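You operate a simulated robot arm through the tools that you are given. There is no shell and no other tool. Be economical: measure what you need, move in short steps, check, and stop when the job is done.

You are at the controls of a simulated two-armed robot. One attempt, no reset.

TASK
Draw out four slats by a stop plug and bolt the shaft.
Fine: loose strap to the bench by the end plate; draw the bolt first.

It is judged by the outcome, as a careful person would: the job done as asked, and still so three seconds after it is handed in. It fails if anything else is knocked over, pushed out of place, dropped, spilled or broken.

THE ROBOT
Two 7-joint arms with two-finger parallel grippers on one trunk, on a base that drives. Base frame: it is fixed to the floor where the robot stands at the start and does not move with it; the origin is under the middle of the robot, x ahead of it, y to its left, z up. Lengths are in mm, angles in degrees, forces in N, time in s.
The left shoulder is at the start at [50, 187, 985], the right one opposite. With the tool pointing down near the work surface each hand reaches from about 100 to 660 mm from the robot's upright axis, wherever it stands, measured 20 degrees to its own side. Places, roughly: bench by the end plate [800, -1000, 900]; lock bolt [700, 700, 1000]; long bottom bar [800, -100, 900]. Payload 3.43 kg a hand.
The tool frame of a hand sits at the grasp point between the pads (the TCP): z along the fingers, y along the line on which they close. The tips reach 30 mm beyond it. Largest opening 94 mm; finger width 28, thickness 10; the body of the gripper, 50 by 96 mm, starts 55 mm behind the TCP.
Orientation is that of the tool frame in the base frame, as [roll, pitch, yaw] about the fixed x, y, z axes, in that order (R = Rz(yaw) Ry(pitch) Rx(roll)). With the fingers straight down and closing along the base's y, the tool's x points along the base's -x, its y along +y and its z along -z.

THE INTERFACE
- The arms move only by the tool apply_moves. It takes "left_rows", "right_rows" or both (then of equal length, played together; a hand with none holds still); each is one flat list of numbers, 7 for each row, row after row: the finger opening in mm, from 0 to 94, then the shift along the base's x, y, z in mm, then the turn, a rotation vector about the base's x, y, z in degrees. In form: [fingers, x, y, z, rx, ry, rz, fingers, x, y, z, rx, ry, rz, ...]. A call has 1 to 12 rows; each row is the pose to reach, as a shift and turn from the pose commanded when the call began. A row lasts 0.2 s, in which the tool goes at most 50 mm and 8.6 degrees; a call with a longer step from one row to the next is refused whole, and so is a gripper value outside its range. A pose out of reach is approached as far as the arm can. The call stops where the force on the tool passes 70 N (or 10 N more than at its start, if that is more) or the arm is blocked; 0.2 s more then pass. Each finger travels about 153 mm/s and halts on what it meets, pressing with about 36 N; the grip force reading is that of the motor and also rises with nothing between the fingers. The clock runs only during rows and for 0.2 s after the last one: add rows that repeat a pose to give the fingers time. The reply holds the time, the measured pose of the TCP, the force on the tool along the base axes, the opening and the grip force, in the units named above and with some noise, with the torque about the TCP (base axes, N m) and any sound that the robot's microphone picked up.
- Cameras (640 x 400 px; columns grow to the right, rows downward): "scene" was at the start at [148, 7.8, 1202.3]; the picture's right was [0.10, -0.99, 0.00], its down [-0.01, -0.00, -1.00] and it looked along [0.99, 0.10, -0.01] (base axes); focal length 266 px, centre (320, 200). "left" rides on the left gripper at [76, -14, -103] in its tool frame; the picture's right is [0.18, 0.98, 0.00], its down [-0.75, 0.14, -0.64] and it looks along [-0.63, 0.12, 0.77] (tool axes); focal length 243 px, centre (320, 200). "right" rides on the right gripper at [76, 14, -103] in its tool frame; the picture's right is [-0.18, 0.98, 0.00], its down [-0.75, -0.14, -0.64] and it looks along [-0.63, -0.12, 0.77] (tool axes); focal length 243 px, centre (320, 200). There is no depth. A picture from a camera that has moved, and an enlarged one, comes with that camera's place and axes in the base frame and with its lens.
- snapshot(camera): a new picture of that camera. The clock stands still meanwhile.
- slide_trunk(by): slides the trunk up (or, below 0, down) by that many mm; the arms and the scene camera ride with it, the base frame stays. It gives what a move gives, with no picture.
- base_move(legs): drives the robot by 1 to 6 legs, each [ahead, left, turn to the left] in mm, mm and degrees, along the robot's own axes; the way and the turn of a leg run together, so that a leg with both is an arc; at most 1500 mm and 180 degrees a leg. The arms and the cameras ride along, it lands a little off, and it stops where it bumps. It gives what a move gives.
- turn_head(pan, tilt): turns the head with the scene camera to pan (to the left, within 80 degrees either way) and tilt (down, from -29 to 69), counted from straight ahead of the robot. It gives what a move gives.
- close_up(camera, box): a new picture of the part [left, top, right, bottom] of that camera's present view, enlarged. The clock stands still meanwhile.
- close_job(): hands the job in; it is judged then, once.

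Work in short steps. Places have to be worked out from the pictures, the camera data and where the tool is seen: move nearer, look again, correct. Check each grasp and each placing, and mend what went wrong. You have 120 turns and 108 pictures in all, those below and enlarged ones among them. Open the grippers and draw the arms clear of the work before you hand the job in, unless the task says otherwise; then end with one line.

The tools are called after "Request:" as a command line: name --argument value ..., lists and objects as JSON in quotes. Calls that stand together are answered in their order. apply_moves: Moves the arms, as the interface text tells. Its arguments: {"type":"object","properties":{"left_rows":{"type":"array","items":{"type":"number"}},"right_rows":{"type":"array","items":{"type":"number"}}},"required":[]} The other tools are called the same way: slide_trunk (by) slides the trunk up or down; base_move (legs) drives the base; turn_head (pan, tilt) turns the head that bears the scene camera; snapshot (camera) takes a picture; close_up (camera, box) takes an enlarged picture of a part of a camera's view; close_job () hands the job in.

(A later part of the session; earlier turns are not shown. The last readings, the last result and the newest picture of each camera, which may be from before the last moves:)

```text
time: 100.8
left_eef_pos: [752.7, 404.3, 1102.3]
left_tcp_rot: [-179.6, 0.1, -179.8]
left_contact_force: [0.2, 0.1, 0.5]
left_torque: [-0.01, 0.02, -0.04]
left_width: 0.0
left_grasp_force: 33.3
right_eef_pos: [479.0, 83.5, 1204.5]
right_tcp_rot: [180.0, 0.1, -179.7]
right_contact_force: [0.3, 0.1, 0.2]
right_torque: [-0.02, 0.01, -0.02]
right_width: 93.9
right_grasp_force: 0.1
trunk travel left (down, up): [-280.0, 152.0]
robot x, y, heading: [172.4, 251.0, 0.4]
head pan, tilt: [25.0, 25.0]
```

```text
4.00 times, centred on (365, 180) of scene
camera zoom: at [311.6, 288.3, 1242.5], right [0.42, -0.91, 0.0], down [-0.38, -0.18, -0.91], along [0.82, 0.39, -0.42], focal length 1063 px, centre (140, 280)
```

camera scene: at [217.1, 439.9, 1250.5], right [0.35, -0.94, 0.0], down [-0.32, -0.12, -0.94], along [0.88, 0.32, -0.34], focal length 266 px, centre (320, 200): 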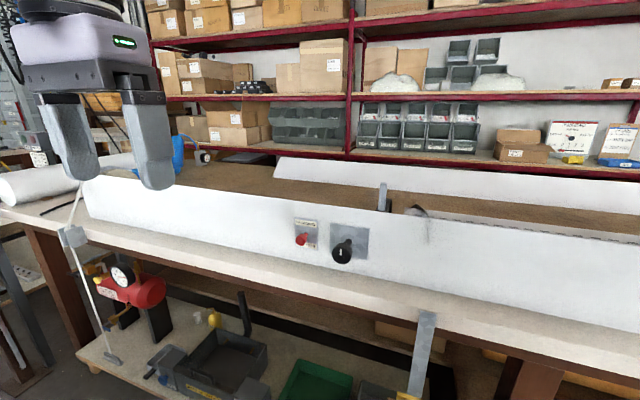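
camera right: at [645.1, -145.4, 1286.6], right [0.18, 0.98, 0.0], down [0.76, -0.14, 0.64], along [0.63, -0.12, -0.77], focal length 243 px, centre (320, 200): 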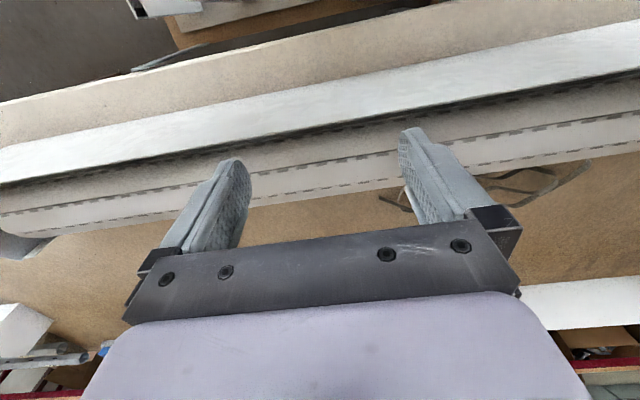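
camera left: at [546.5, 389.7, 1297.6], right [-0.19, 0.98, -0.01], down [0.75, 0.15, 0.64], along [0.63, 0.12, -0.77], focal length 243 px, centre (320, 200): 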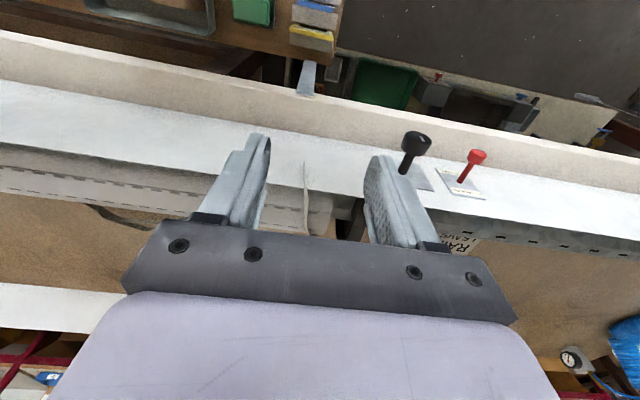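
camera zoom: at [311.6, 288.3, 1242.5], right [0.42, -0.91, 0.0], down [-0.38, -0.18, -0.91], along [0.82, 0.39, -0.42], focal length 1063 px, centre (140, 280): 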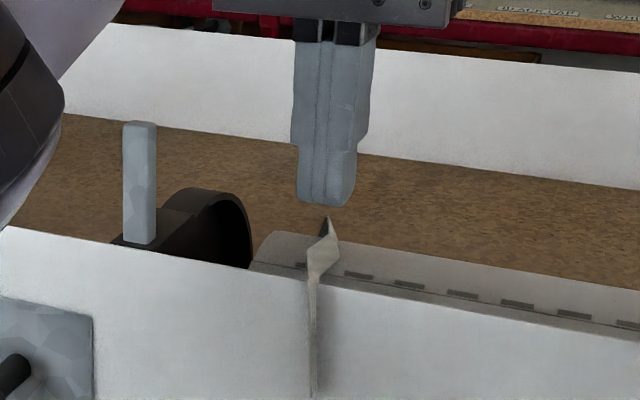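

Missed: the ribbon rises behind the panel (apex ≈ (789, 415, 1051)). Open, move back there and lower to tips ≈1044.

Request:
apply_moves --left_rows '[30, 0, 0, 0, 0, 0, 0, 60, 15, 3, 0, 0, 0, 0, 60, 30, 6, 0, 0, 0, 0, 60, 32, 6, -10, 0, 0, 0, 60, 32, 6, -20, 0, 0, 0, 60, 32, 6, -27, 0, 0, 0, 60, 32, 6, -27, 0, 0, 0]'

Request:
close_up --camera "left" --box '[220, 60, 420, 210]'

Request:
close_up --camera "scene" --box '[290, 130, 440, 230]'

```text
time: 102.4
left_eef_pos: [764.8, 414.7, 1068.6]
left_tcp_rot: [-179.6, 0.1, -179.8]
left_contact_force: [-0.3, 0.0, 1.5]
left_torque: [0.01, 0.0, -0.02]
left_width: 60.2
left_grasp_force: 0.0
left hand out of reach, approached as far as the arm can: row 2, 3, 4, 5, 6, 7
right_eef_pos: [481.8, 84.0, 1203.1]
right_tcp_rot: [179.9, 0.0, -179.7]
right_contact_force: [0.2, 0.5, 0.5]
right_torque: [0.01, 0.01, 0.01]
right_width: 94.1
right_grasp_force: 0.1
trunk travel left (down, up): [-280.0, 152.0]
robot x, y, heading: [170.4, 250.5, 0.0]
head pan, tilt: [25.0, 25.0]
```

```text
2.67 times, centred on (320, 135) of left
camera zoom: at [691.6, 401.3, 1171.9], right [-0.19, 0.98, -0.01], down [0.75, 0.15, 0.64], along [0.63, 0.12, -0.77], focal length 647 px, centre (320, 373)
```

zoom: 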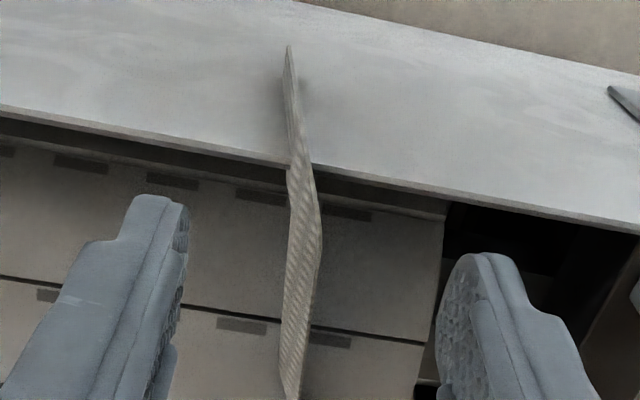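

```text
4.00 times, centred on (365, 180) of scene
camera zoom: at [312.0, 288.8, 1242.4], right [0.42, -0.91, 0.0], down [-0.38, -0.18, -0.91], along [0.82, 0.38, -0.42], focal length 1063 px, centre (140, 280)
```

zoom: 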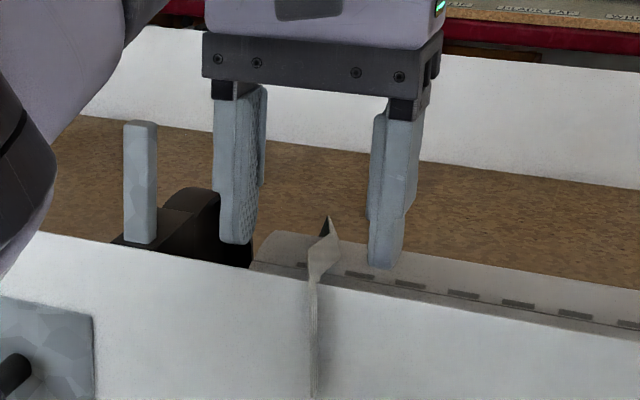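

Tips are at 1038 with the ribbon between them. Close and lift.

Request:
apply_moves --left_rows '[30, 0, 0, 0, 0, 0, 0, 0, 0, 0, 0, 0, 0, 0, 0, 0, 0, 0, 0, 0, 0, 0, 0, 0, 0, 0, 0, 0, 0, 0, 0, 15, 0, 0, 0, 0, 0, 0, 30, 0, 0, 0]'

Request:
close_up --camera "scene" --box '[290, 130, 440, 230]'

```text
time: 103.8
left_eef_pos: [757.7, 420.0, 1092.1]
left_tcp_rot: [-179.7, 0.0, -179.8]
left_contact_force: [0.7, 0.5, 0.5]
left_torque: [0.01, -0.02, 0.01]
left_width: 0.0
left_grasp_force: 32.8
left hand out of reach, approached as far as the arm can: row 5, 6
right_eef_pos: [480.5, 84.3, 1203.8]
right_tcp_rot: [-180.0, 0.0, -179.8]
right_contact_force: [0.7, 0.4, -0.5]
right_torque: [-0.01, 0.0, 0.01]
right_width: 93.7
right_grasp_force: 0.0
trunk travel left (down, up): [-280.0, 152.0]
robot x, y, heading: [168.6, 249.0, 0.2]
head pan, tilt: [25.0, 25.0]
```

```text
4.00 times, centred on (365, 180) of scene
camera zoom: at [311.9, 288.6, 1242.4], right [0.42, -0.91, 0.0], down [-0.38, -0.18, -0.91], along [0.82, 0.39, -0.42], focal length 1063 px, centre (140, 280)
```

zoom: 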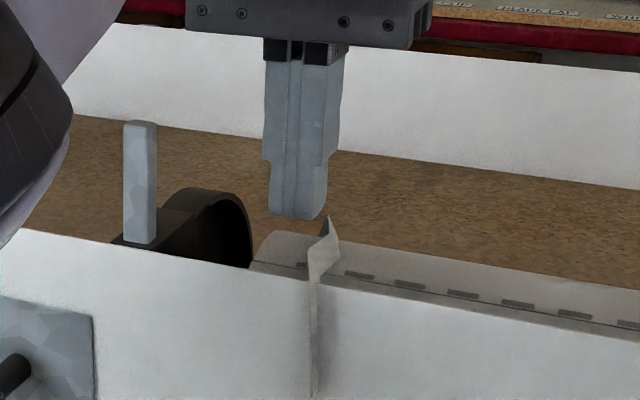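

The woven strap on the panel doesn't react to the fingers closing right through its place – it's fixed to the roll. The loose strap must be the dark coil behind the roll (y≈-80…290, x≈950–1000), right in the curtain's path. To reach it I must drive close, so first look back at my own base/trunk with the left camera.

Request:
apply_moves --left_rows '[30, -30, 0, 20, 0, 0, -8.5, 60, -60, 0, 40, 0, 0, -17, 60, -90, 0, 60, 0, 0, -25.5, 60, -120, 0, 80, 0, 0, -34, 60, -150, 0, 90, 0, 0, -42.5, 60, -180, 0, 90, 0, 0, -51, 60, -200, 0, 90, 0, 0, -59.5, 60, -200, 0, 90, 0, 0, -68, 60, -200, 0, 90, 0, 0, -76.5, 60, -200, 0, 90, 0, 0, -85, 60, -200, 0, 90, 0, 0, -93, 60, -200, 0, 90, 0, 0, -93]'

Request:
apply_moves --left_rows '[60, 0, 0, 0, 0, 0, -8.5, 60, 0, 0, 0, 0, 0, -17, 60, 0, 0, 0, 0, 0, -25.5, 60, 0, 0, 0, 0, 0, -34, 60, 0, 0, 0, 0, 0, -42.5, 60, 0, 0, 0, 0, 0, -42.5]'

Request:
snapshot --camera "left"

```text
time: 106.4
left_eef_pos: [556.5, 418.9, 1181.4]
left_tcp_rot: [-179.6, 0.1, 87.0]
left_contact_force: [0.4, 0.6, -0.5]
left_torque: [-0.03, 0.0, -0.01]
left_width: 59.8
left_grasp_force: 0.1
left hand out of reach, approached as far as the arm can: row 1, 2
right_eef_pos: [480.1, 83.6, 1204.6]
right_tcp_rot: [-180.0, 0.1, -179.8]
right_contact_force: [-0.4, 0.1, -0.3]
right_torque: [-0.03, 0.01, 0.0]
right_width: 93.8
right_grasp_force: 0.0
trunk travel left (down, up): [-280.0, 152.0]
robot x, y, heading: [169.8, 253.2, 0.1]
head pan, tilt: [25.0, 25.0]
```

```text
time: 107.8
left_eef_pos: [558.4, 418.6, 1181.3]
left_tcp_rot: [-179.7, 0.1, 44.6]
left_contact_force: [-0.6, -0.2, -0.1]
left_torque: [-0.01, 0.01, -0.01]
left_width: 60.0
left_grasp_force: 0.0
right_eef_pos: [479.7, 83.9, 1203.4]
right_tcp_rot: [180.0, 0.1, -179.7]
right_contact_force: [-0.2, 0.0, 0.3]
right_torque: [0.01, -0.01, -0.01]
right_width: 94.1
right_grasp_force: 0.0
trunk travel left (down, up): [-280.0, 152.0]
robot x, y, heading: [167.3, 252.0, 0.0]
head pan, tilt: [25.0, 25.0]
```

```text
41 pictures are left
camera left: at [603.2, 482.4, 1284.1], right [0.82, -0.57, -0.01], down [-0.43, -0.63, 0.64], along [-0.37, -0.52, -0.77], focal length 243 px, centre (320, 200)
```

left: 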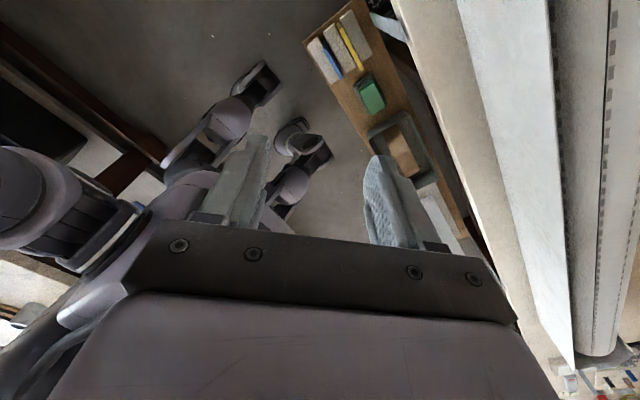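

Base legs end only ~60–80 mm ahead of the axis, so I can drive much closer. Unwind the left hand first.

Request:
apply_moves --left_rows '[60, 0, 0, 0, 0, 0, 8.5, 60, 0, 0, 0, 0, 0, 17, 60, 0, 0, 0, 0, 0, 25.5, 60, 0, 0, 0, 0, 0, 34, 60, 0, 0, 0, 0, 0, 42.5, 60, 0, 0, 0, 0, 0, 51, 60, 0, 0, 0, 0, 0, 59.5, 60, 0, 0, 0, 0, 0, 68]'

Request:
apply_moves --left_rows '[60, -10, 0, 0, 0, 0, 8.5, 60, -20, 0, 0, 0, 0, 17, 60, -30, 0, 0, 0, 0, 25.5, 60, -50, 0, 10, 0, 0, 34, 60, -70, 0, 20, 0, 0, 42.5, 60, -90, 0, 20, 0, 0, 51, 60, -110, 0, 20, 0, 0, 59.5, 60, -120, 0, 20, 0, 0, 67.4]'

Request:
slide_trunk --by 60

Request:
base_move --legs '[[0, 40, 0], [120, 0, 0]]'

```text
time: 109.6
left_eef_pos: [557.9, 418.0, 1180.9]
left_tcp_rot: [-179.5, 0.1, 112.8]
left_contact_force: [0.0, -0.5, 0.5]
left_torque: [0.01, -0.01, 0.01]
left_width: 59.8
left_grasp_force: 0.2
right_eef_pos: [480.9, 83.8, 1203.8]
right_tcp_rot: [-179.9, 0.1, -179.8]
right_contact_force: [0.3, -0.1, -0.1]
right_torque: [-0.01, 0.0, -0.02]
right_width: 94.1
right_grasp_force: 0.0
trunk travel left (down, up): [-280.0, 152.0]
robot x, y, heading: [170.9, 251.4, -0.1]
head pan, tilt: [25.0, 25.0]
```

```text
time: 111.4
left_eef_pos: [436.3, 419.2, 1200.0]
left_tcp_rot: [-179.8, 0.2, -179.8]
left_contact_force: [-0.5, 0.3, 0.0]
left_torque: [0.0, -0.01, 0.0]
left_width: 60.1
left_grasp_force: 0.1
right_eef_pos: [480.5, 83.5, 1204.4]
right_tcp_rot: [-179.9, 0.0, -179.8]
right_contact_force: [-0.3, 0.0, 0.0]
right_torque: [0.02, 0.02, 0.02]
right_width: 94.0
right_grasp_force: 0.0
trunk travel left (down, up): [-280.0, 152.0]
robot x, y, heading: [170.7, 252.3, -0.1]
head pan, tilt: [25.0, 25.0]
```

```text
time: 112.4
left_eef_pos: [436.6, 418.9, 1260.8]
left_tcp_rot: [-179.6, 0.1, -179.9]
left_contact_force: [0.0, -0.6, 0.0]
left_torque: [0.01, -0.04, 0.04]
left_width: 60.2
left_grasp_force: 0.1
right_eef_pos: [480.2, 83.6, 1265.3]
right_tcp_rot: [-179.9, -0.1, -179.8]
right_contact_force: [-0.3, 0.1, 0.5]
right_torque: [0.01, -0.02, -0.02]
right_width: 93.8
right_grasp_force: 0.1
trunk travel left (down, up): [-340.0, 92.0]
robot x, y, heading: [168.5, 249.8, 0.2]
head pan, tilt: [25.0, 25.0]
```

```text
time: 114.3
left_eef_pos: [557.5, 458.9, 1260.7]
left_tcp_rot: [-179.6, 0.0, -179.8]
left_contact_force: [0.6, 0.9, -0.1]
left_torque: [0.0, 0.0, -0.01]
left_width: 59.8
left_grasp_force: 0.1
right_eef_pos: [601.4, 125.1, 1262.5]
right_tcp_rot: [-180.0, 0.1, -179.7]
right_contact_force: [-0.1, -0.6, -0.4]
right_torque: [-0.03, -0.02, 0.0]
right_width: 93.8
right_grasp_force: 0.1
trunk travel left (down, up): [-340.0, 92.0]
robot x, y, heading: [291.5, 288.6, 0.3]
head pan, tilt: [25.0, 25.0]
```

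At x≈291 without bump. Advance another 90 and look straight over the wall with the head.

Request:
base_move --legs '[[50, 0, 0], [50, 0, 0]]'

Request:
turn_head --pan -10 --tilt 40

Request:
snapshot --camera "scene"

```text
time: 115.8
left_eef_pos: [631.3, 459.6, 1259.6]
left_tcp_rot: [-179.8, 0.0, -179.7]
left_contact_force: [0.4, 0.1, 0.0]
left_torque: [0.02, -0.05, 0.04]
left_width: 60.0
left_grasp_force: 0.1
right_eef_pos: [674.3, 125.4, 1263.5]
right_tcp_rot: [-180.0, -0.2, -179.9]
right_contact_force: [0.0, 1.0, -0.2]
right_torque: [0.0, -0.03, 0.02]
right_width: 94.2
right_grasp_force: 0.1
trunk travel left (down, up): [-340.0, 92.0]
robot x, y, heading: [368.3, 293.7, 0.4]
head pan, tilt: [25.0, 25.0]
stopped in leg 2: the robot was blocked; the commanded pose is now the measured one
```

```text
time: 116.8
left_eef_pos: [633.3, 459.4, 1260.1]
left_tcp_rot: [-179.7, -0.2, -179.8]
left_contact_force: [0.2, -0.1, -0.2]
left_torque: [-0.01, 0.01, -0.01]
left_width: 59.9
left_grasp_force: 0.0
right_eef_pos: [679.0, 125.0, 1260.9]
right_tcp_rot: [-180.0, -0.2, -179.9]
right_contact_force: [0.1, 0.1, -0.6]
right_torque: [0.02, 0.01, -0.01]
right_width: 94.1
right_grasp_force: 0.1
trunk travel left (down, up): [-340.0, 92.0]
robot x, y, heading: [365.4, 291.6, 0.1]
head pan, tilt: [-10.0, 40.0]
```

```text
40 pictures are left
camera scene: at [508.2, 275.6, 1279.2], right [-0.17, -0.99, 0.0], down [-0.63, 0.11, -0.77], along [0.76, -0.13, -0.64], focal length 266 px, centre (320, 200)
```

scene: 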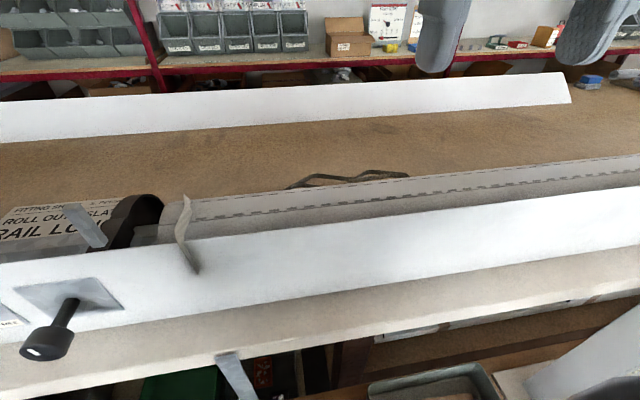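

Blocked at x≈367 – that's the limit; back off 12 mm. Then extend the right hand over the roll to see the coil.

Request:
base_move --legs '[[-12, 0, 0]]'

Request:
apply_moves --right_rows '[94, 45, -5, -10, 0, 0, 0, 94, 90, -10, -20, 0, 0, 0, 94, 135, -15, -40, 0, 0, 0, 94, 180, -20, -60, 0, 0, 0, 94, 220, -25, -85, 0, 0, 0, 94, 255, -25, -110, 0, 0, 0, 94, 255, -25, -110, 0, 0, 0]'

Request:
snapshot --camera "right"

```text
time: 117.5
left_eef_pos: [621.4, 460.4, 1259.8]
left_tcp_rot: [-179.7, -0.1, -179.6]
left_contact_force: [0.4, -0.3, -0.9]
left_torque: [-0.01, -0.02, 0.01]
left_width: 60.1
left_grasp_force: 0.1
right_eef_pos: [666.1, 125.2, 1261.9]
right_tcp_rot: [-180.0, -0.1, -179.9]
right_contact_force: [0.6, -0.9, 0.1]
right_torque: [-0.01, -0.06, 0.01]
right_width: 94.2
right_grasp_force: 0.0
trunk travel left (down, up): [-340.0, 92.0]
robot x, y, heading: [356.0, 290.4, 0.1]
head pan, tilt: [-10.0, 40.0]
```

```text
time: 119.1
left_eef_pos: [620.1, 459.3, 1259.4]
left_tcp_rot: [-179.7, -0.1, -179.7]
left_contact_force: [-0.2, -0.1, 0.3]
left_torque: [0.01, 0.0, -0.01]
left_width: 60.1
left_grasp_force: 0.1
right_eef_pos: [920.7, 98.7, 1153.7]
right_tcp_rot: [-179.9, -0.3, -179.7]
right_contact_force: [-0.4, 0.1, -0.2]
right_torque: [0.01, -0.01, 0.03]
right_width: 94.0
right_grasp_force: 0.0
trunk travel left (down, up): [-340.0, 92.0]
robot x, y, heading: [353.4, 292.1, 0.2]
head pan, tilt: [-10.0, 40.0]
```

```text
39 pictures are left
camera right: at [846.3, 113.3, 1255.1], right [0.18, 0.98, 0.0], down [0.76, -0.14, 0.64], along [0.63, -0.12, -0.77], focal length 243 px, centre (320, 200)
```

right: 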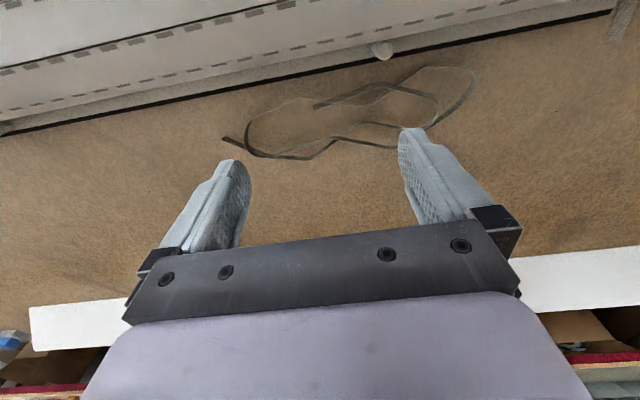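

Clear view: plug at ≈(903, 173); coil loop strand near (965, 3) runs diagonally. I'll shift the base right ~90 so the right arm faces it squarely, then yaw the hand −45° above it.

Request:
base_move --legs '[[-15, 0, 0], [0, -90, 0], [10, 0, 0]]'

Request:
apply_moves --right_rows '[94, 0, 0, -10, 0, 0, -8, 94, 5, 0, -20, 0, 0, -16, 94, 10, 0, -35, 0, 0, -24, 94, 15, 0, -55, 0, 0, -32, 94, 20, 0, -75, 0, 0, -40, 94, 25, 0, -90, 0, 0, -45, 94, 30, 0, -110, 0, 0, -45, 94, 30, 0, -110, 0, 0, -45]'

Request:
snapshot --camera "right"

```text
time: 121.3
left_eef_pos: [617.7, 369.3, 1259.9]
left_tcp_rot: [-179.7, -0.1, -179.7]
left_contact_force: [-0.3, -0.1, 0.1]
left_torque: [0.03, 0.04, -0.02]
left_width: 60.1
left_grasp_force: 0.2
right_eef_pos: [918.0, 9.7, 1152.6]
right_tcp_rot: [179.9, -0.1, -179.8]
right_contact_force: [0.0, -0.1, 0.8]
right_torque: [-0.01, 0.05, 0.0]
right_width: 93.9
right_grasp_force: 0.1
trunk travel left (down, up): [-340.0, 92.0]
robot x, y, heading: [348.6, 199.7, 0.4]
head pan, tilt: [-10.0, 40.0]
```

```text
time: 123.1
left_eef_pos: [617.0, 370.1, 1259.9]
left_tcp_rot: [-179.7, -0.1, -179.7]
left_contact_force: [0.4, -0.3, 0.0]
left_torque: [0.02, 0.0, 0.02]
left_width: 60.0
left_grasp_force: 0.1
right_eef_pos: [948.0, 8.7, 1043.9]
right_tcp_rot: [179.9, -0.2, 135.2]
right_contact_force: [-0.1, 1.0, 0.4]
right_torque: [0.02, 0.01, -0.01]
right_width: 93.9
right_grasp_force: 0.1
trunk travel left (down, up): [-340.0, 92.0]
robot x, y, heading: [350.2, 204.7, 0.5]
head pan, tilt: [-10.0, 40.0]
```

```text
38 pictures are left
camera right: at [904.6, 72.0, 1146.0], right [0.82, 0.57, 0.0], down [0.44, -0.63, 0.64], along [0.36, -0.53, -0.77], focal length 243 px, centre (320, 200)
```

right: 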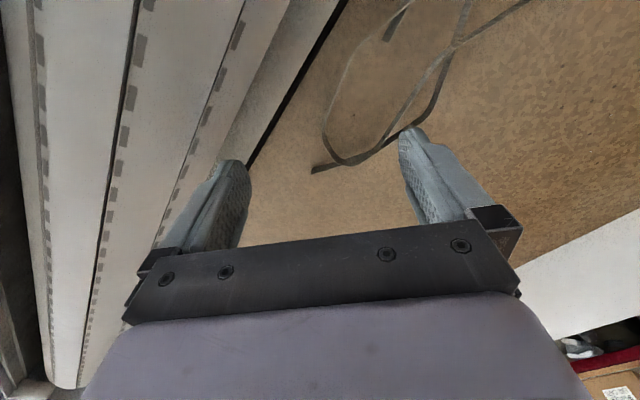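

Loop strand near (967, −12). Move above it, down to tips ~8 mm over the bench, with fingers at 40 mm.

Request:
apply_moves --right_rows '[80, 6, -7, -35, 0, 0, 0, 60, 13, -14, -65, 0, 0, 0, 45, 19, -21, -90, 0, 0, 0, 45, 19, -21, -104, 0, 0, 0, 45, 19, -21, -104, 0, 0, 0]'

Request:
close_up --camera "right" --box '[200, 40, 440, 220]'

```text
time: 124.3
left_eef_pos: [617.9, 369.9, 1257.9]
left_tcp_rot: [-179.7, -0.1, -179.7]
left_contact_force: [-0.3, 0.4, -0.1]
left_torque: [-0.02, 0.02, 0.02]
left_width: 60.0
left_grasp_force: 0.1
right_eef_pos: [965.7, -11.2, 939.4]
right_tcp_rot: [180.0, -0.1, 135.2]
right_contact_force: [0.4, 0.4, 0.3]
right_torque: [0.0, -0.01, -0.02]
right_width: 44.8
right_grasp_force: 0.1
trunk travel left (down, up): [-340.0, 92.0]
robot x, y, heading: [348.2, 201.4, 0.3]
head pan, tilt: [-10.0, 40.0]
```

```text
2.22 times, centred on (320, 130) of right
camera zoom: at [923.1, 52.4, 1042.9], right [0.82, 0.57, 0.0], down [0.44, -0.63, 0.64], along [0.36, -0.53, -0.77], focal length 539 px, centre (320, 356)
```

zoom: 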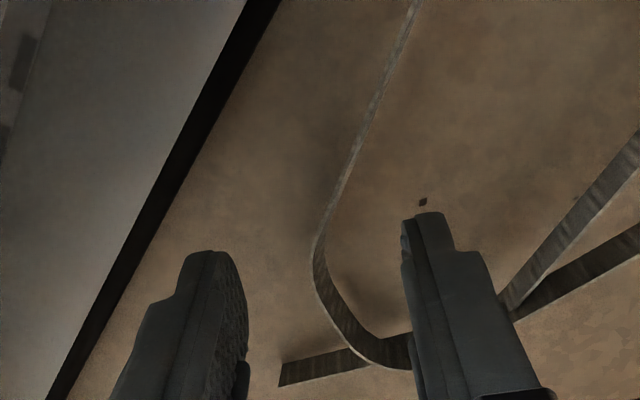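

The strap stands on edge between the fingers. Lower 6 mm and close.

Request:
apply_moves --right_rows '[45, 0, 0, -4, 0, 0, 0, 45, 0, 0, -7, 0, 0, 0, 25, 0, 0, -7, 0, 0, 0, 0, 0, 0, -7, 0, 0, 0, 0, 0, 0, -7, 0, 0, 0, 0, 0, 0, -7, 0, 0, 0]'

Request:
apply_moves --right_rows '[0, 0, 0, 10, 0, 0, 0, 0, 0, 0, 30, 0, 0, 0, 0, -5, 0, 60, 0, 0, 0, 0, -5, 0, 60, 0, 0, 0]'

Request:
snapshot --camera "right"

```text
time: 125.7
left_eef_pos: [617.2, 368.4, 1259.2]
left_tcp_rot: [-179.7, -0.2, -179.6]
left_contact_force: [-0.2, -0.1, 0.8]
left_torque: [-0.02, 0.02, 0.03]
left_width: 60.0
left_grasp_force: 0.0
right_eef_pos: [967.1, -11.3, 932.9]
right_tcp_rot: [180.0, -0.2, 135.2]
right_contact_force: [-0.5, -0.1, -0.1]
right_torque: [-0.02, -0.03, 0.05]
right_width: 0.2
right_grasp_force: 32.8
trunk travel left (down, up): [-340.0, 92.0]
robot x, y, heading: [350.2, 201.4, 0.6]
head pan, tilt: [-10.0, 40.0]
```

```text
time: 126.7
left_eef_pos: [617.6, 369.5, 1259.1]
left_tcp_rot: [-179.8, -0.2, -179.7]
left_contact_force: [0.1, 0.0, 0.1]
left_torque: [-0.01, 0.03, 0.0]
left_width: 59.7
left_grasp_force: 0.0
right_eef_pos: [961.7, -10.8, 993.7]
right_tcp_rot: [-180.0, -0.2, 135.1]
right_contact_force: [0.8, 0.5, -0.3]
right_torque: [-0.03, -0.01, 0.0]
right_width: 0.2
right_grasp_force: 33.1
trunk travel left (down, up): [-340.0, 92.0]
robot x, y, heading: [348.6, 200.9, 0.3]
head pan, tilt: [-10.0, 40.0]
```

```text
36 pictures are left
camera right: at [918.6, 52.6, 1096.7], right [0.82, 0.57, 0.0], down [0.44, -0.63, 0.64], along [0.36, -0.53, -0.77], focal length 243 px, centre (320, 200)
```

right: 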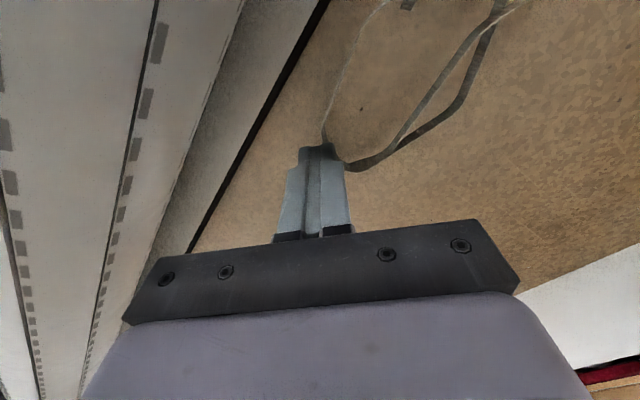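

Request:
apply_moves --right_rows '[0, -10, 0, 40, 0, 0, 0, 0, -15, 0, 80, 0, 0, 0, 0, -20, 0, 120, 0, 0, 0, 0, -20, 0, 120, 0, 0, 0]'

Request:
snapshot --camera "scene"

```text
time: 127.7
left_eef_pos: [617.5, 367.8, 1259.3]
left_tcp_rot: [-179.7, -0.2, -179.7]
left_contact_force: [0.7, 0.7, -0.2]
left_torque: [-0.01, 0.0, 0.0]
left_width: 59.9
left_grasp_force: 0.0
right_eef_pos: [941.3, -11.7, 1112.0]
right_tcp_rot: [-179.9, -0.2, 135.1]
right_contact_force: [-0.1, -0.1, 0.4]
right_torque: [0.04, 0.02, -0.02]
right_width: 0.0
right_grasp_force: 32.9
trunk travel left (down, up): [-340.0, 92.0]
robot x, y, heading: [349.4, 201.0, 0.1]
head pan, tilt: [-10.0, 40.0]
```

```text
35 pictures are left
camera scene: at [492.0, 184.9, 1279.1], right [-0.17, -0.99, 0.0], down [-0.63, 0.11, -0.77], along [0.75, -0.13, -0.64], focal length 266 px, centre (320, 200)
```

scene: 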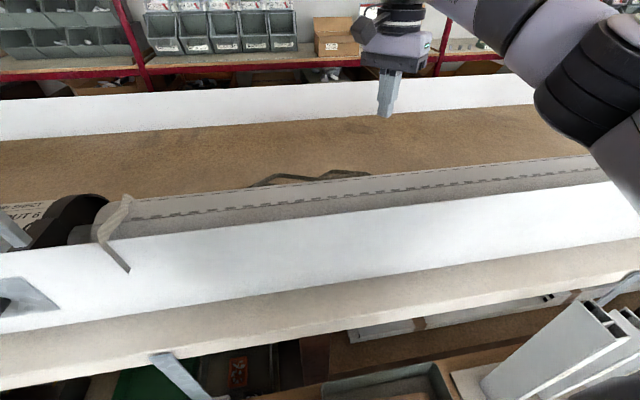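

The coil stayed on the bench. I'll check whether it moved at all under the fingers.

Request:
snapshot --camera "right"

Request:
close_up --camera "scene" --box '[40, 150, 400, 300]'

```text
34 pictures are left
camera right: at [898.4, 52.0, 1214.1], right [0.82, 0.57, 0.0], down [0.44, -0.63, 0.64], along [0.36, -0.53, -0.77], focal length 243 px, centre (320, 200)
```

right: 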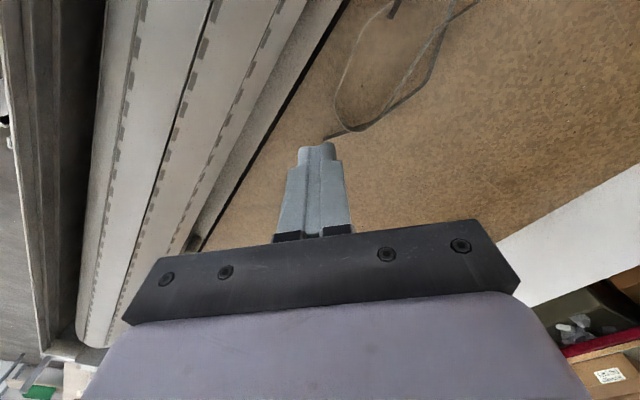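

```text
1.78 times, centred on (220, 225) of scene
camera zoom: at [492.0, 184.9, 1279.1], right [-0.17, -0.99, 0.0], down [-0.63, 0.11, -0.77], along [0.75, -0.13, -0.64], focal length 472 px, centre (498, 156)
```

zoom: 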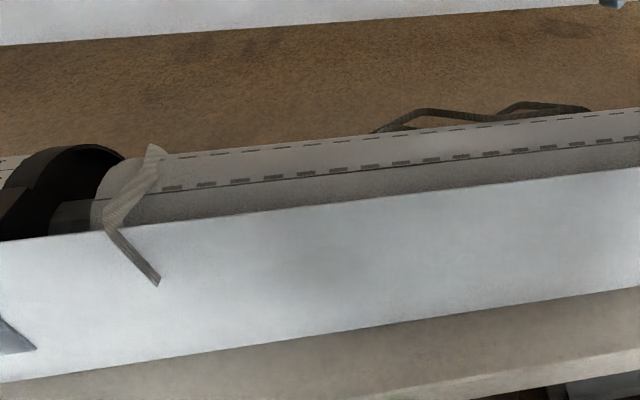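

The coil is unmoved; possibly the tips passed above it (bench height uncertain). Retry deeper: descend slowly until a light touch on the bench.

Request:
apply_moves --right_rows '[45, 10, 0, -40, 0, 0, 0, 45, 20, 0, -80, 0, 0, 0, 45, 26, 0, -130, 0, 0, 0, 45, 26, 0, -170, 0, 0, 0, 45, 26, 0, -182, 0, 0, 0, 45, 26, 0, -185, 0, 0, 0, 45, 26, 0, -187, 0, 0, 0, 45, 26, 0, -189, 0, 0, 0, 45, 26, 0, -189, 0, 0, 0]'

Request:
close_up --camera "right" --box '[200, 40, 440, 220]'

```text
refused: row 3 steps farther than a row can; nothing moved
```

```text
2.22 times, centred on (320, 130) of right
camera zoom: at [898.4, 52.0, 1214.1], right [0.82, 0.57, 0.0], down [0.44, -0.63, 0.64], along [0.36, -0.53, -0.77], focal length 539 px, centre (320, 356)
```

zoom: 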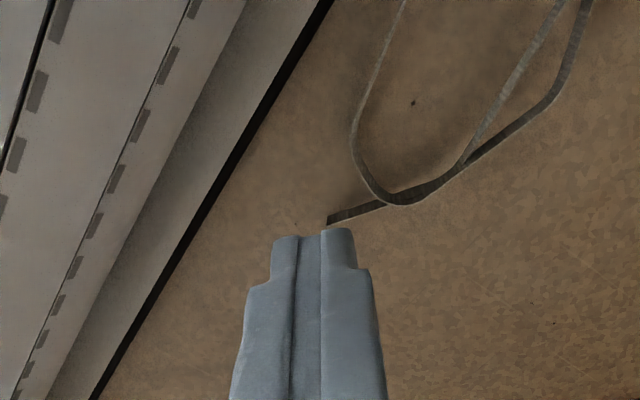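

Request:
apply_moves --right_rows '[45, 10, 0, -40, 0, 0, 0, 45, 20, 0, -80, 0, 0, 0, 45, 26, 0, -125, 0, 0, 0, 45, 26, 0, -165, 0, 0, 0, 45, 26, 0, -180, 0, 0, 0, 45, 26, 0, -184, 0, 0, 0, 45, 26, 0, -187, 0, 0, 0, 45, 26, 0, -189, 0, 0, 0, 45, 26, 0, -189, 0, 0, 0]'

Request:
close_up --camera "right" --box '[200, 40, 440, 220]'

```text
time: 129.7
left_eef_pos: [616.7, 369.1, 1258.6]
left_tcp_rot: [-179.7, -0.2, -179.6]
left_contact_force: [0.0, 0.2, 0.4]
left_torque: [0.06, 0.0, 0.0]
left_width: 59.8
left_grasp_force: 0.0
right_eef_pos: [967.4, -11.9, 921.4]
right_tcp_rot: [-180.0, -0.2, 135.2]
right_contact_force: [-0.4, 0.3, -1.5]
right_torque: [0.01, -0.01, 0.01]
right_width: 44.8
right_grasp_force: 0.0
trunk travel left (down, up): [-340.0, 92.0]
robot x, y, heading: [351.1, 202.6, 0.3]
head pan, tilt: [-10.0, 40.0]
```

```text
2.22 times, centred on (320, 130) of right
camera zoom: at [924.0, 51.8, 1025.2], right [0.82, 0.57, 0.0], down [0.44, -0.63, 0.64], along [0.36, -0.53, -0.77], focal length 539 px, centre (320, 356)
```

zoom: 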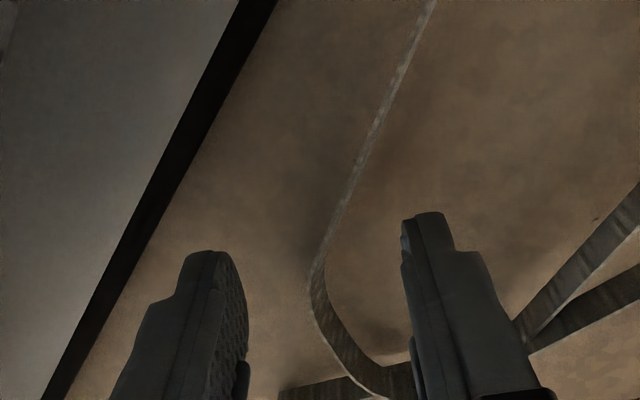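

No contact even with tips at 891, so the bench is lower than assumed. Continue down gently.

Request:
apply_moves --right_rows '[45, 0, 0, -3, 0, 0, 0, 45, 0, 0, -6, 0, 0, 0, 45, 0, 0, -9, 0, 0, 0, 45, 0, 0, -12, 0, 0, 0, 45, 0, 0, -12, 0, 0, 0]'

```text
time: 130.9
left_eef_pos: [616.7, 370.0, 1259.5]
left_tcp_rot: [-179.7, -0.2, -179.8]
left_contact_force: [-0.5, -0.2, -1.0]
left_torque: [0.0, 0.0, 0.01]
left_width: 60.2
left_grasp_force: 0.0
right_eef_pos: [966.7, -11.6, 911.9]
right_tcp_rot: [-180.0, -0.2, 135.2]
right_contact_force: [-0.1, 0.2, -0.9]
right_torque: [-0.01, 0.01, 0.03]
right_width: 45.0
right_grasp_force: 0.0
trunk travel left (down, up): [-340.0, 92.0]
robot x, y, heading: [349.6, 202.2, 0.5]
head pan, tilt: [-10.0, 40.0]
```

Request:
apply_moves --right_rows '[45, 0, 0, -3, 0, 0, 0, 45, 0, 0, -6, 0, 0, 0, 45, 0, 0, -9, 0, 0, 0, 45, 0, 0, -12, 0, 0, 0, 45, 0, 0, -12, 0, 0, 0]'

Request:
close_up --camera "right" --box '[200, 40, 440, 220]'

```text
time: 132.1
left_eef_pos: [616.0, 370.1, 1259.5]
left_tcp_rot: [-179.7, 0.0, -179.7]
left_contact_force: [0.2, -0.1, 0.5]
left_torque: [0.03, 0.03, 0.0]
left_width: 60.2
left_grasp_force: 0.0
right_eef_pos: [966.5, -11.8, 898.8]
right_tcp_rot: [179.9, -0.1, 135.1]
right_contact_force: [0.3, 0.8, 8.6]
right_torque: [-0.24, 0.03, -0.01]
right_width: 44.9
right_grasp_force: 0.0
trunk travel left (down, up): [-340.0, 92.0]
robot x, y, heading: [350.2, 197.6, 0.2]
head pan, tilt: [-10.0, 40.0]
```

```text
2.22 times, centred on (320, 130) of right
camera zoom: at [923.6, 52.4, 1002.8], right [0.82, 0.57, 0.0], down [0.44, -0.63, 0.64], along [0.36, -0.53, -0.77], focal length 539 px, centre (320, 356)
```

zoom: 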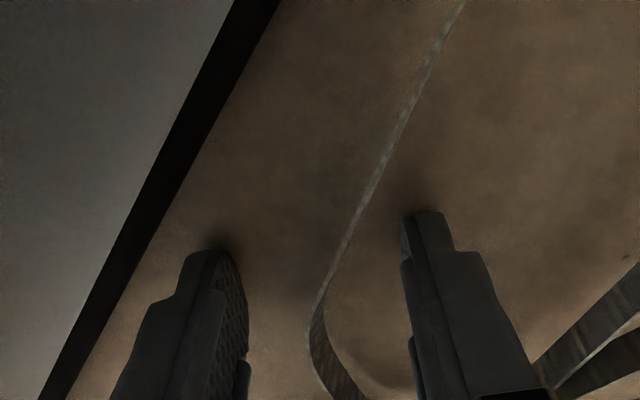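

Bench touched at z≈869. Rise 2 mm and close on the strand.

Request:
apply_moves --right_rows '[45, 0, 0, 2, 0, 0, 0, 25, 0, 0, 3, 0, 0, 0, 0, 0, 0, 3, 0, 0, 0, 0, 0, 0, 3, 0, 0, 0, 0, 0, 0, 3, 0, 0, 0, 0, 0, 0, 30, 0, 0, 0, 0, 0, 0, 70, 0, 0, 0]'

Request:
snapshot --camera "right"

```text
time: 133.7
left_eef_pos: [617.9, 370.0, 1259.8]
left_tcp_rot: [-179.7, -0.2, -179.7]
left_contact_force: [0.0, 0.1, 0.3]
left_torque: [-0.03, -0.02, -0.04]
left_width: 60.2
left_grasp_force: 0.2
right_eef_pos: [966.8, -12.6, 968.2]
right_tcp_rot: [-179.8, 0.0, 135.2]
right_contact_force: [5.0, 0.7, -4.9]
right_torque: [-0.89, -0.53, -1.14]
right_width: 22.0
right_grasp_force: 36.1
trunk travel left (down, up): [-340.0, 92.0]
robot x, y, heading: [346.0, 199.0, 0.5]
head pan, tilt: [-10.0, 40.0]
```

```text
29 pictures are left
camera right: at [924.1, 50.9, 1071.5], right [0.82, 0.57, 0.0], down [0.44, -0.63, 0.64], along [0.36, -0.53, -0.77], focal length 243 px, centre (320, 200)
```

right: 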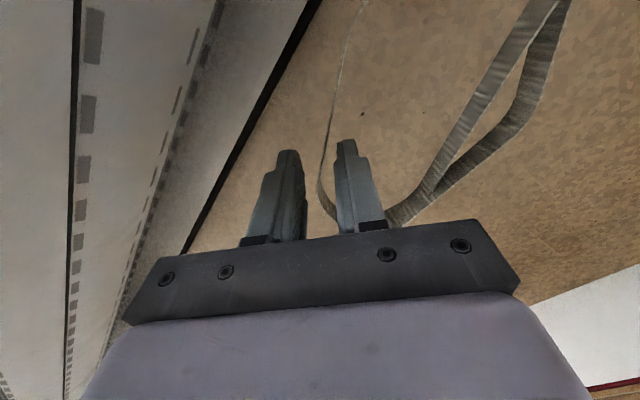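

Gripped (22 mm) and lifting. Raise straight up well above the roll and check it comes along.

Request:
apply_moves --right_rows '[0, 0, 0, 30, 0, 0, 0, 0, 0, 0, 60, 0, 0, 0, 0, 0, 0, 95, 0, 0, 0, 0, 0, 0, 130, 0, 0, 0, 0, 0, 0, 165, 0, 0, 0, 0, 0, 0, 200, 0, 0, 0, 0, 0, 0, 200, 0, 0, 0]'

Request:
snapshot --camera "scene"

```text
time: 135.3
left_eef_pos: [618.1, 369.4, 1260.1]
left_tcp_rot: [-179.8, -0.2, -179.7]
left_contact_force: [-0.4, 0.5, 0.4]
left_torque: [0.01, 0.01, 0.0]
left_width: 60.0
left_grasp_force: 0.0
right_eef_pos: [944.1, -16.0, 1151.1]
right_tcp_rot: [-179.9, -0.2, 135.2]
right_contact_force: [-0.1, -1.2, -1.3]
right_torque: [-0.07, -0.02, -0.02]
right_width: 12.4
right_grasp_force: 36.0
right hand out of reach, approached as far as the arm can: row 4, 5, 6, 7
trunk travel left (down, up): [-340.0, 92.0]
robot x, y, heading: [348.2, 198.2, 0.3]
head pan, tilt: [-10.0, 40.0]
```

```text
28 pictures are left
camera scene: at [492.1, 184.9, 1279.1], right [-0.17, -0.99, 0.0], down [-0.63, 0.11, -0.77], along [0.75, -0.13, -0.64], focal length 266 px, centre (320, 200)
```

scene: 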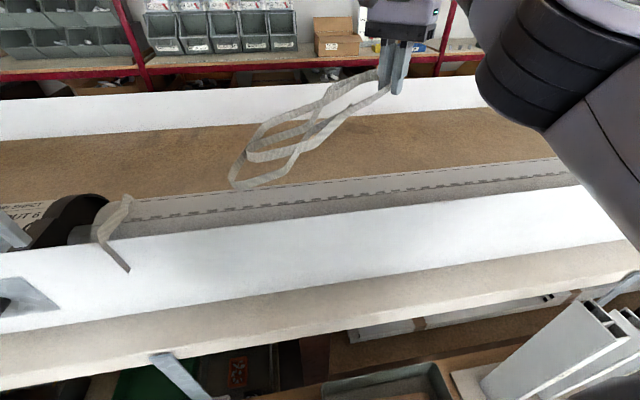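

The strap hangs from the right hand. Raise the trunk 90 mm for clearance, then check before driving back.

Request:
slide_trunk --by 90

Request:
apply_moves --right_rows '[0, 0, 0, 15, 0, 0, 0, 0, -20, -10, 30, 0, 0, 0, 0, -40, -20, 45, 0, 0, 0, 0, -60, -30, 60, 0, 0, 0, 0, -90, -40, 75, 0, 0, 0, 0, -90, -40, 75, 0, 0, 0]'

Request:
snapshot --camera "scene"

```text
time: 136.5
left_eef_pos: [617.5, 369.6, 1348.7]
left_tcp_rot: [-179.7, -0.2, -179.7]
left_contact_force: [-1.0, -0.5, 0.0]
left_torque: [0.02, -0.01, 0.0]
left_width: 59.9
left_grasp_force: 0.1
right_eef_pos: [943.4, -13.0, 1240.4]
right_tcp_rot: [180.0, -0.2, 135.2]
right_contact_force: [0.6, 0.7, -0.3]
right_torque: [-0.11, -0.01, 0.02]
right_width: 12.7
right_grasp_force: 36.1
trunk travel left (down, up): [-430.0, 2.0]
robot x, y, heading: [349.8, 202.5, 0.4]
head pan, tilt: [-10.0, 40.0]
```

```text
time: 137.9
left_eef_pos: [616.2, 368.7, 1350.8]
left_tcp_rot: [-179.8, -0.1, -179.8]
left_contact_force: [-0.8, -0.4, -0.2]
left_torque: [0.03, 0.0, -0.02]
left_width: 60.0
left_grasp_force: 0.1
right_eef_pos: [851.7, -54.3, 1317.1]
right_tcp_rot: [179.9, -0.2, 135.2]
right_contact_force: [0.5, -1.6, -0.4]
right_torque: [-0.02, -0.04, -0.01]
right_width: 12.6
right_grasp_force: 35.8
right hand out of reach, approached as far as the arm can: row 1, 2, 3
trunk travel left (down, up): [-430.0, 2.0]
robot x, y, heading: [348.5, 204.4, 0.3]
head pan, tilt: [-10.0, 40.0]
```

```text
27 pictures are left
camera scene: at [491.4, 183.6, 1369.2], right [-0.17, -0.99, 0.0], down [-0.63, 0.11, -0.77], along [0.76, -0.13, -0.64], focal length 266 px, centre (320, 200)
```

scene: 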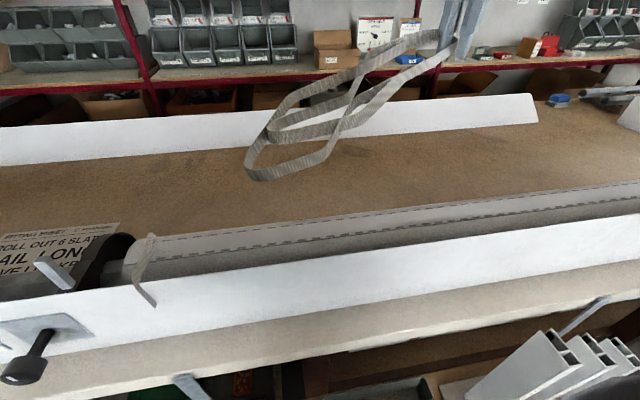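

Strap clear of everything. Drive back, right to y≈−872, then forward so the hand is over the free bench area.

Request:
base_move --legs '[[-220, 0, 0], [0, -1076, 0], [170, 0, 0]]'

Request:
turn_head --pan -10 --tilt 40

Request:
snapshot --camera "scene"

```text
time: 150.1
left_eef_pos: [582.5, -703.7, 1348.6]
left_tcp_rot: [-179.7, -0.2, -178.1]
left_contact_force: [-0.2, 0.3, 0.3]
left_torque: [0.0, 0.02, 0.01]
left_width: 60.0
left_grasp_force: 0.1
right_eef_pos: [830.8, -1118.8, 1316.6]
right_tcp_rot: [-179.9, -0.2, 136.6]
right_contact_force: [0.6, -0.2, -0.8]
right_torque: [-0.06, 0.01, 0.0]
right_width: 12.6
right_grasp_force: 35.7
trunk travel left (down, up): [-430.0, 2.0]
robot x, y, heading: [315.7, -877.3, 2.0]
head pan, tilt: [-10.0, 40.0]
```

```text
time: 150.7
left_eef_pos: [581.4, -703.0, 1349.3]
left_tcp_rot: [-179.7, -0.2, -178.2]
left_contact_force: [0.5, -0.5, -0.3]
left_torque: [0.01, -0.03, 0.0]
left_width: 59.9
left_grasp_force: 0.1
right_eef_pos: [830.6, -1118.6, 1316.3]
right_tcp_rot: [-179.9, -0.2, 136.8]
right_contact_force: [0.6, -0.8, -0.9]
right_torque: [-0.05, -0.01, -0.02]
right_width: 12.7
right_grasp_force: 36.3
trunk travel left (down, up): [-430.0, 2.0]
robot x, y, heading: [318.5, -878.2, 2.1]
head pan, tilt: [-10.0, 40.0]
```

```text
26 pictures are left
camera scene: at [461.8, -890.7, 1369.1], right [-0.14, -0.99, 0.0], down [-0.64, 0.09, -0.77], along [0.76, -0.11, -0.64], focal length 266 px, centre (320, 200)
```

scene: 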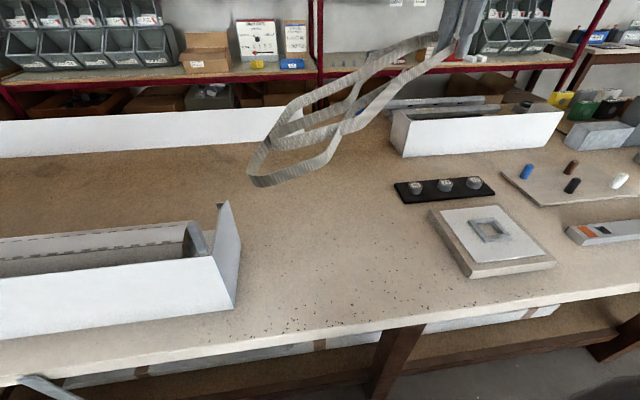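

Lower: trunk −200 first, then the arm down in steps, drifting −35 in y so the strap lies flat clear of the end plate.

Request:
slide_trunk --by -200

Request:
apply_moves --right_rows '[0, 0, -5, -25, 0, 0, 0, 0, 0, -10, -50, 0, 0, 0, 0, 0, -15, -75, 0, 0, 0, 0, 0, -20, -100, 0, 0, 0, 0, 0, -25, -125, 0, 0, 0, 0, 0, -30, -150, 0, 0, 0, 0, 0, -35, -175, 0, 0, 0, 0, 0, -35, -190, 0, 0, 0, 0, 0, -35, -200, 0, 0, 0, 0, 0, -35, -200, 0, 0, 0]'

Request:
snapshot --camera "scene"

```text
time: 152.9
left_eef_pos: [582.3, -702.5, 1149.8]
left_tcp_rot: [-179.7, -0.1, -178.1]
left_contact_force: [0.6, 0.3, 0.2]
left_torque: [0.04, -0.01, -0.01]
left_width: 60.0
left_grasp_force: 0.0
right_eef_pos: [829.2, -1120.3, 1117.3]
right_tcp_rot: [180.0, -0.2, 136.8]
right_contact_force: [1.1, 0.2, -0.6]
right_torque: [-0.06, -0.02, 0.0]
right_width: 12.4
right_grasp_force: 36.2
trunk travel left (down, up): [-230.0, 202.0]
robot x, y, heading: [315.9, -876.6, 1.7]
head pan, tilt: [-10.0, 40.0]
```

```text
time: 155.1
left_eef_pos: [581.4, -702.9, 1149.0]
left_tcp_rot: [-179.7, -0.1, -178.2]
left_contact_force: [0.0, -0.1, -0.7]
left_torque: [0.0, 0.02, -0.01]
left_width: 60.1
left_grasp_force: 0.0
right_eef_pos: [831.0, -1153.0, 916.1]
right_tcp_rot: [-180.0, -0.1, 136.8]
right_contact_force: [1.2, -0.6, 1.8]
right_torque: [0.36, 0.23, -0.1]
right_width: 12.6
right_grasp_force: 35.5
trunk travel left (down, up): [-230.0, 202.0]
robot x, y, heading: [321.0, -883.1, 2.0]
head pan, tilt: [-10.0, 40.0]
```

```text
25 pictures are left
camera scene: at [461.8, -890.7, 1169.1], right [-0.14, -0.99, 0.0], down [-0.64, 0.09, -0.77], along [0.76, -0.11, -0.64], focal length 266 px, centre (320, 200)
```

scene: 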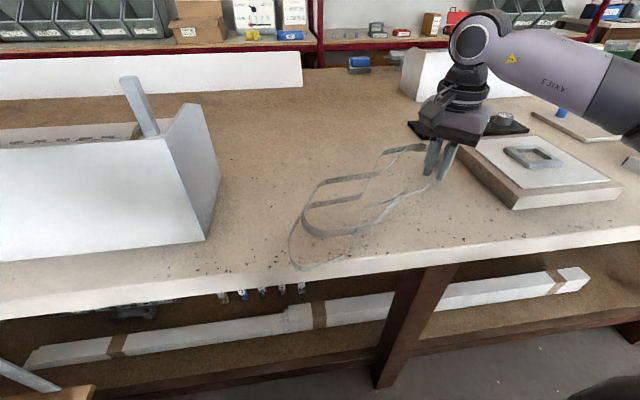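

The loop is near the bench's front edge; shift the hand +60 in x, then lower the rest and release.

Request:
apply_moves --right_rows '[0, 20, 0, 5, 0, 0, 0, 0, 40, 0, 5, 0, 0, 0, 0, 60, 0, 5, 0, 0, 0, 0, 60, 0, -5, 0, 0, 0, 0, 60, 0, -12, 0, 0, 0, 0, 60, 0, -12, 0, 0, 0, 15, 60, 0, -12, 0, 0, 0, 25, 60, 0, -12, 0, 0, 0, 25, 60, 0, -12, 0, 0, 0, 25, 60, 0, 30, 0, 0, 0, 25, 60, 0, 70, 0, 0, 0, 25, 60, 0, 110, 0, 0, 0]'

Request:
snapshot --camera "scene"

```text
time: 157.7
left_eef_pos: [583.1, -702.1, 1148.7]
left_tcp_rot: [-179.8, -0.1, -178.2]
left_contact_force: [-0.7, 0.4, -0.2]
left_torque: [0.0, 0.04, -0.01]
left_width: 60.0
left_grasp_force: 0.1
right_eef_pos: [886.7, -1153.1, 1027.1]
right_tcp_rot: [179.9, -0.1, 136.8]
right_contact_force: [0.2, 0.3, -0.2]
right_torque: [0.03, -0.02, 0.0]
right_width: 25.2
right_grasp_force: 0.1
trunk travel left (down, up): [-230.0, 202.0]
robot x, y, heading: [321.2, -883.6, 1.7]
head pan, tilt: [-10.0, 40.0]
```

```text
24 pictures are left
camera scene: at [461.5, -890.4, 1169.2], right [-0.14, -0.99, 0.0], down [-0.64, 0.09, -0.77], along [0.76, -0.11, -0.64], focal length 266 px, centre (320, 200)
```

scene: 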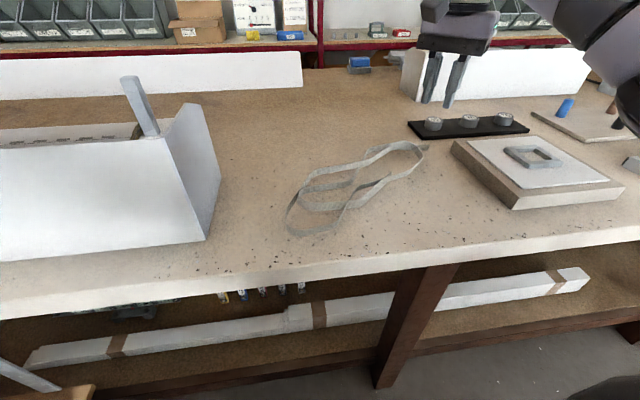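

Strap is lying flat on the bench by the end plate. Now the slats: left plug at about (908, 179). Raise trunk, unwind the right hand's yaw, then drive to y≈350, x≈350.

Request:
slide_trunk --by 200

Request:
apply_moves --right_rows '[40, -30, 0, 10, 0, 0, 8, 60, -60, 10, 20, 0, 0, 16, 60, -90, 20, 30, 0, 0, 24, 60, -120, 30, 30, 0, 0, 32, 60, -150, 40, 30, 0, 0, 41, 60, -180, 50, 30, 0, 0, 41]'

Request:
base_move --legs '[[-210, 0, -2], [0, 1230, 0]]'

```text
time: 159.9
left_eef_pos: [582.6, -702.7, 1350.4]
left_tcp_rot: [-179.7, -0.1, -178.1]
left_contact_force: [0.0, -0.3, -0.1]
left_torque: [-0.05, 0.0, -0.01]
left_width: 60.0
left_grasp_force: 0.0
right_eef_pos: [887.9, -1152.8, 1226.9]
right_tcp_rot: [-180.0, -0.1, 136.7]
right_contact_force: [-0.4, -0.6, 0.7]
right_torque: [-0.01, 0.0, 0.04]
right_width: 24.7
right_grasp_force: 0.1
trunk travel left (down, up): [-430.0, 2.0]
robot x, y, heading: [316.6, -876.0, 1.6]
head pan, tilt: [-10.0, 40.0]
```

```text
refused: row 5 steps farther than a row can; nothing moved
```

```text
time: 172.2
left_eef_pos: [385.5, 518.8, 1349.9]
left_tcp_rot: [-179.8, -0.1, 179.8]
left_contact_force: [0.9, -0.3, -1.6]
left_torque: [0.01, 0.01, 0.01]
left_width: 59.9
left_grasp_force: 0.0
right_eef_pos: [675.5, 57.7, 1227.2]
right_tcp_rot: [179.9, -0.3, 134.7]
right_contact_force: [0.3, -0.1, 0.7]
right_torque: [0.02, 0.06, 0.01]
right_width: 24.8
right_grasp_force: 0.0
trunk travel left (down, up): [-430.0, 2.0]
robot x, y, heading: [119.6, 352.0, -0.2]
head pan, tilt: [-10.0, 40.0]
```

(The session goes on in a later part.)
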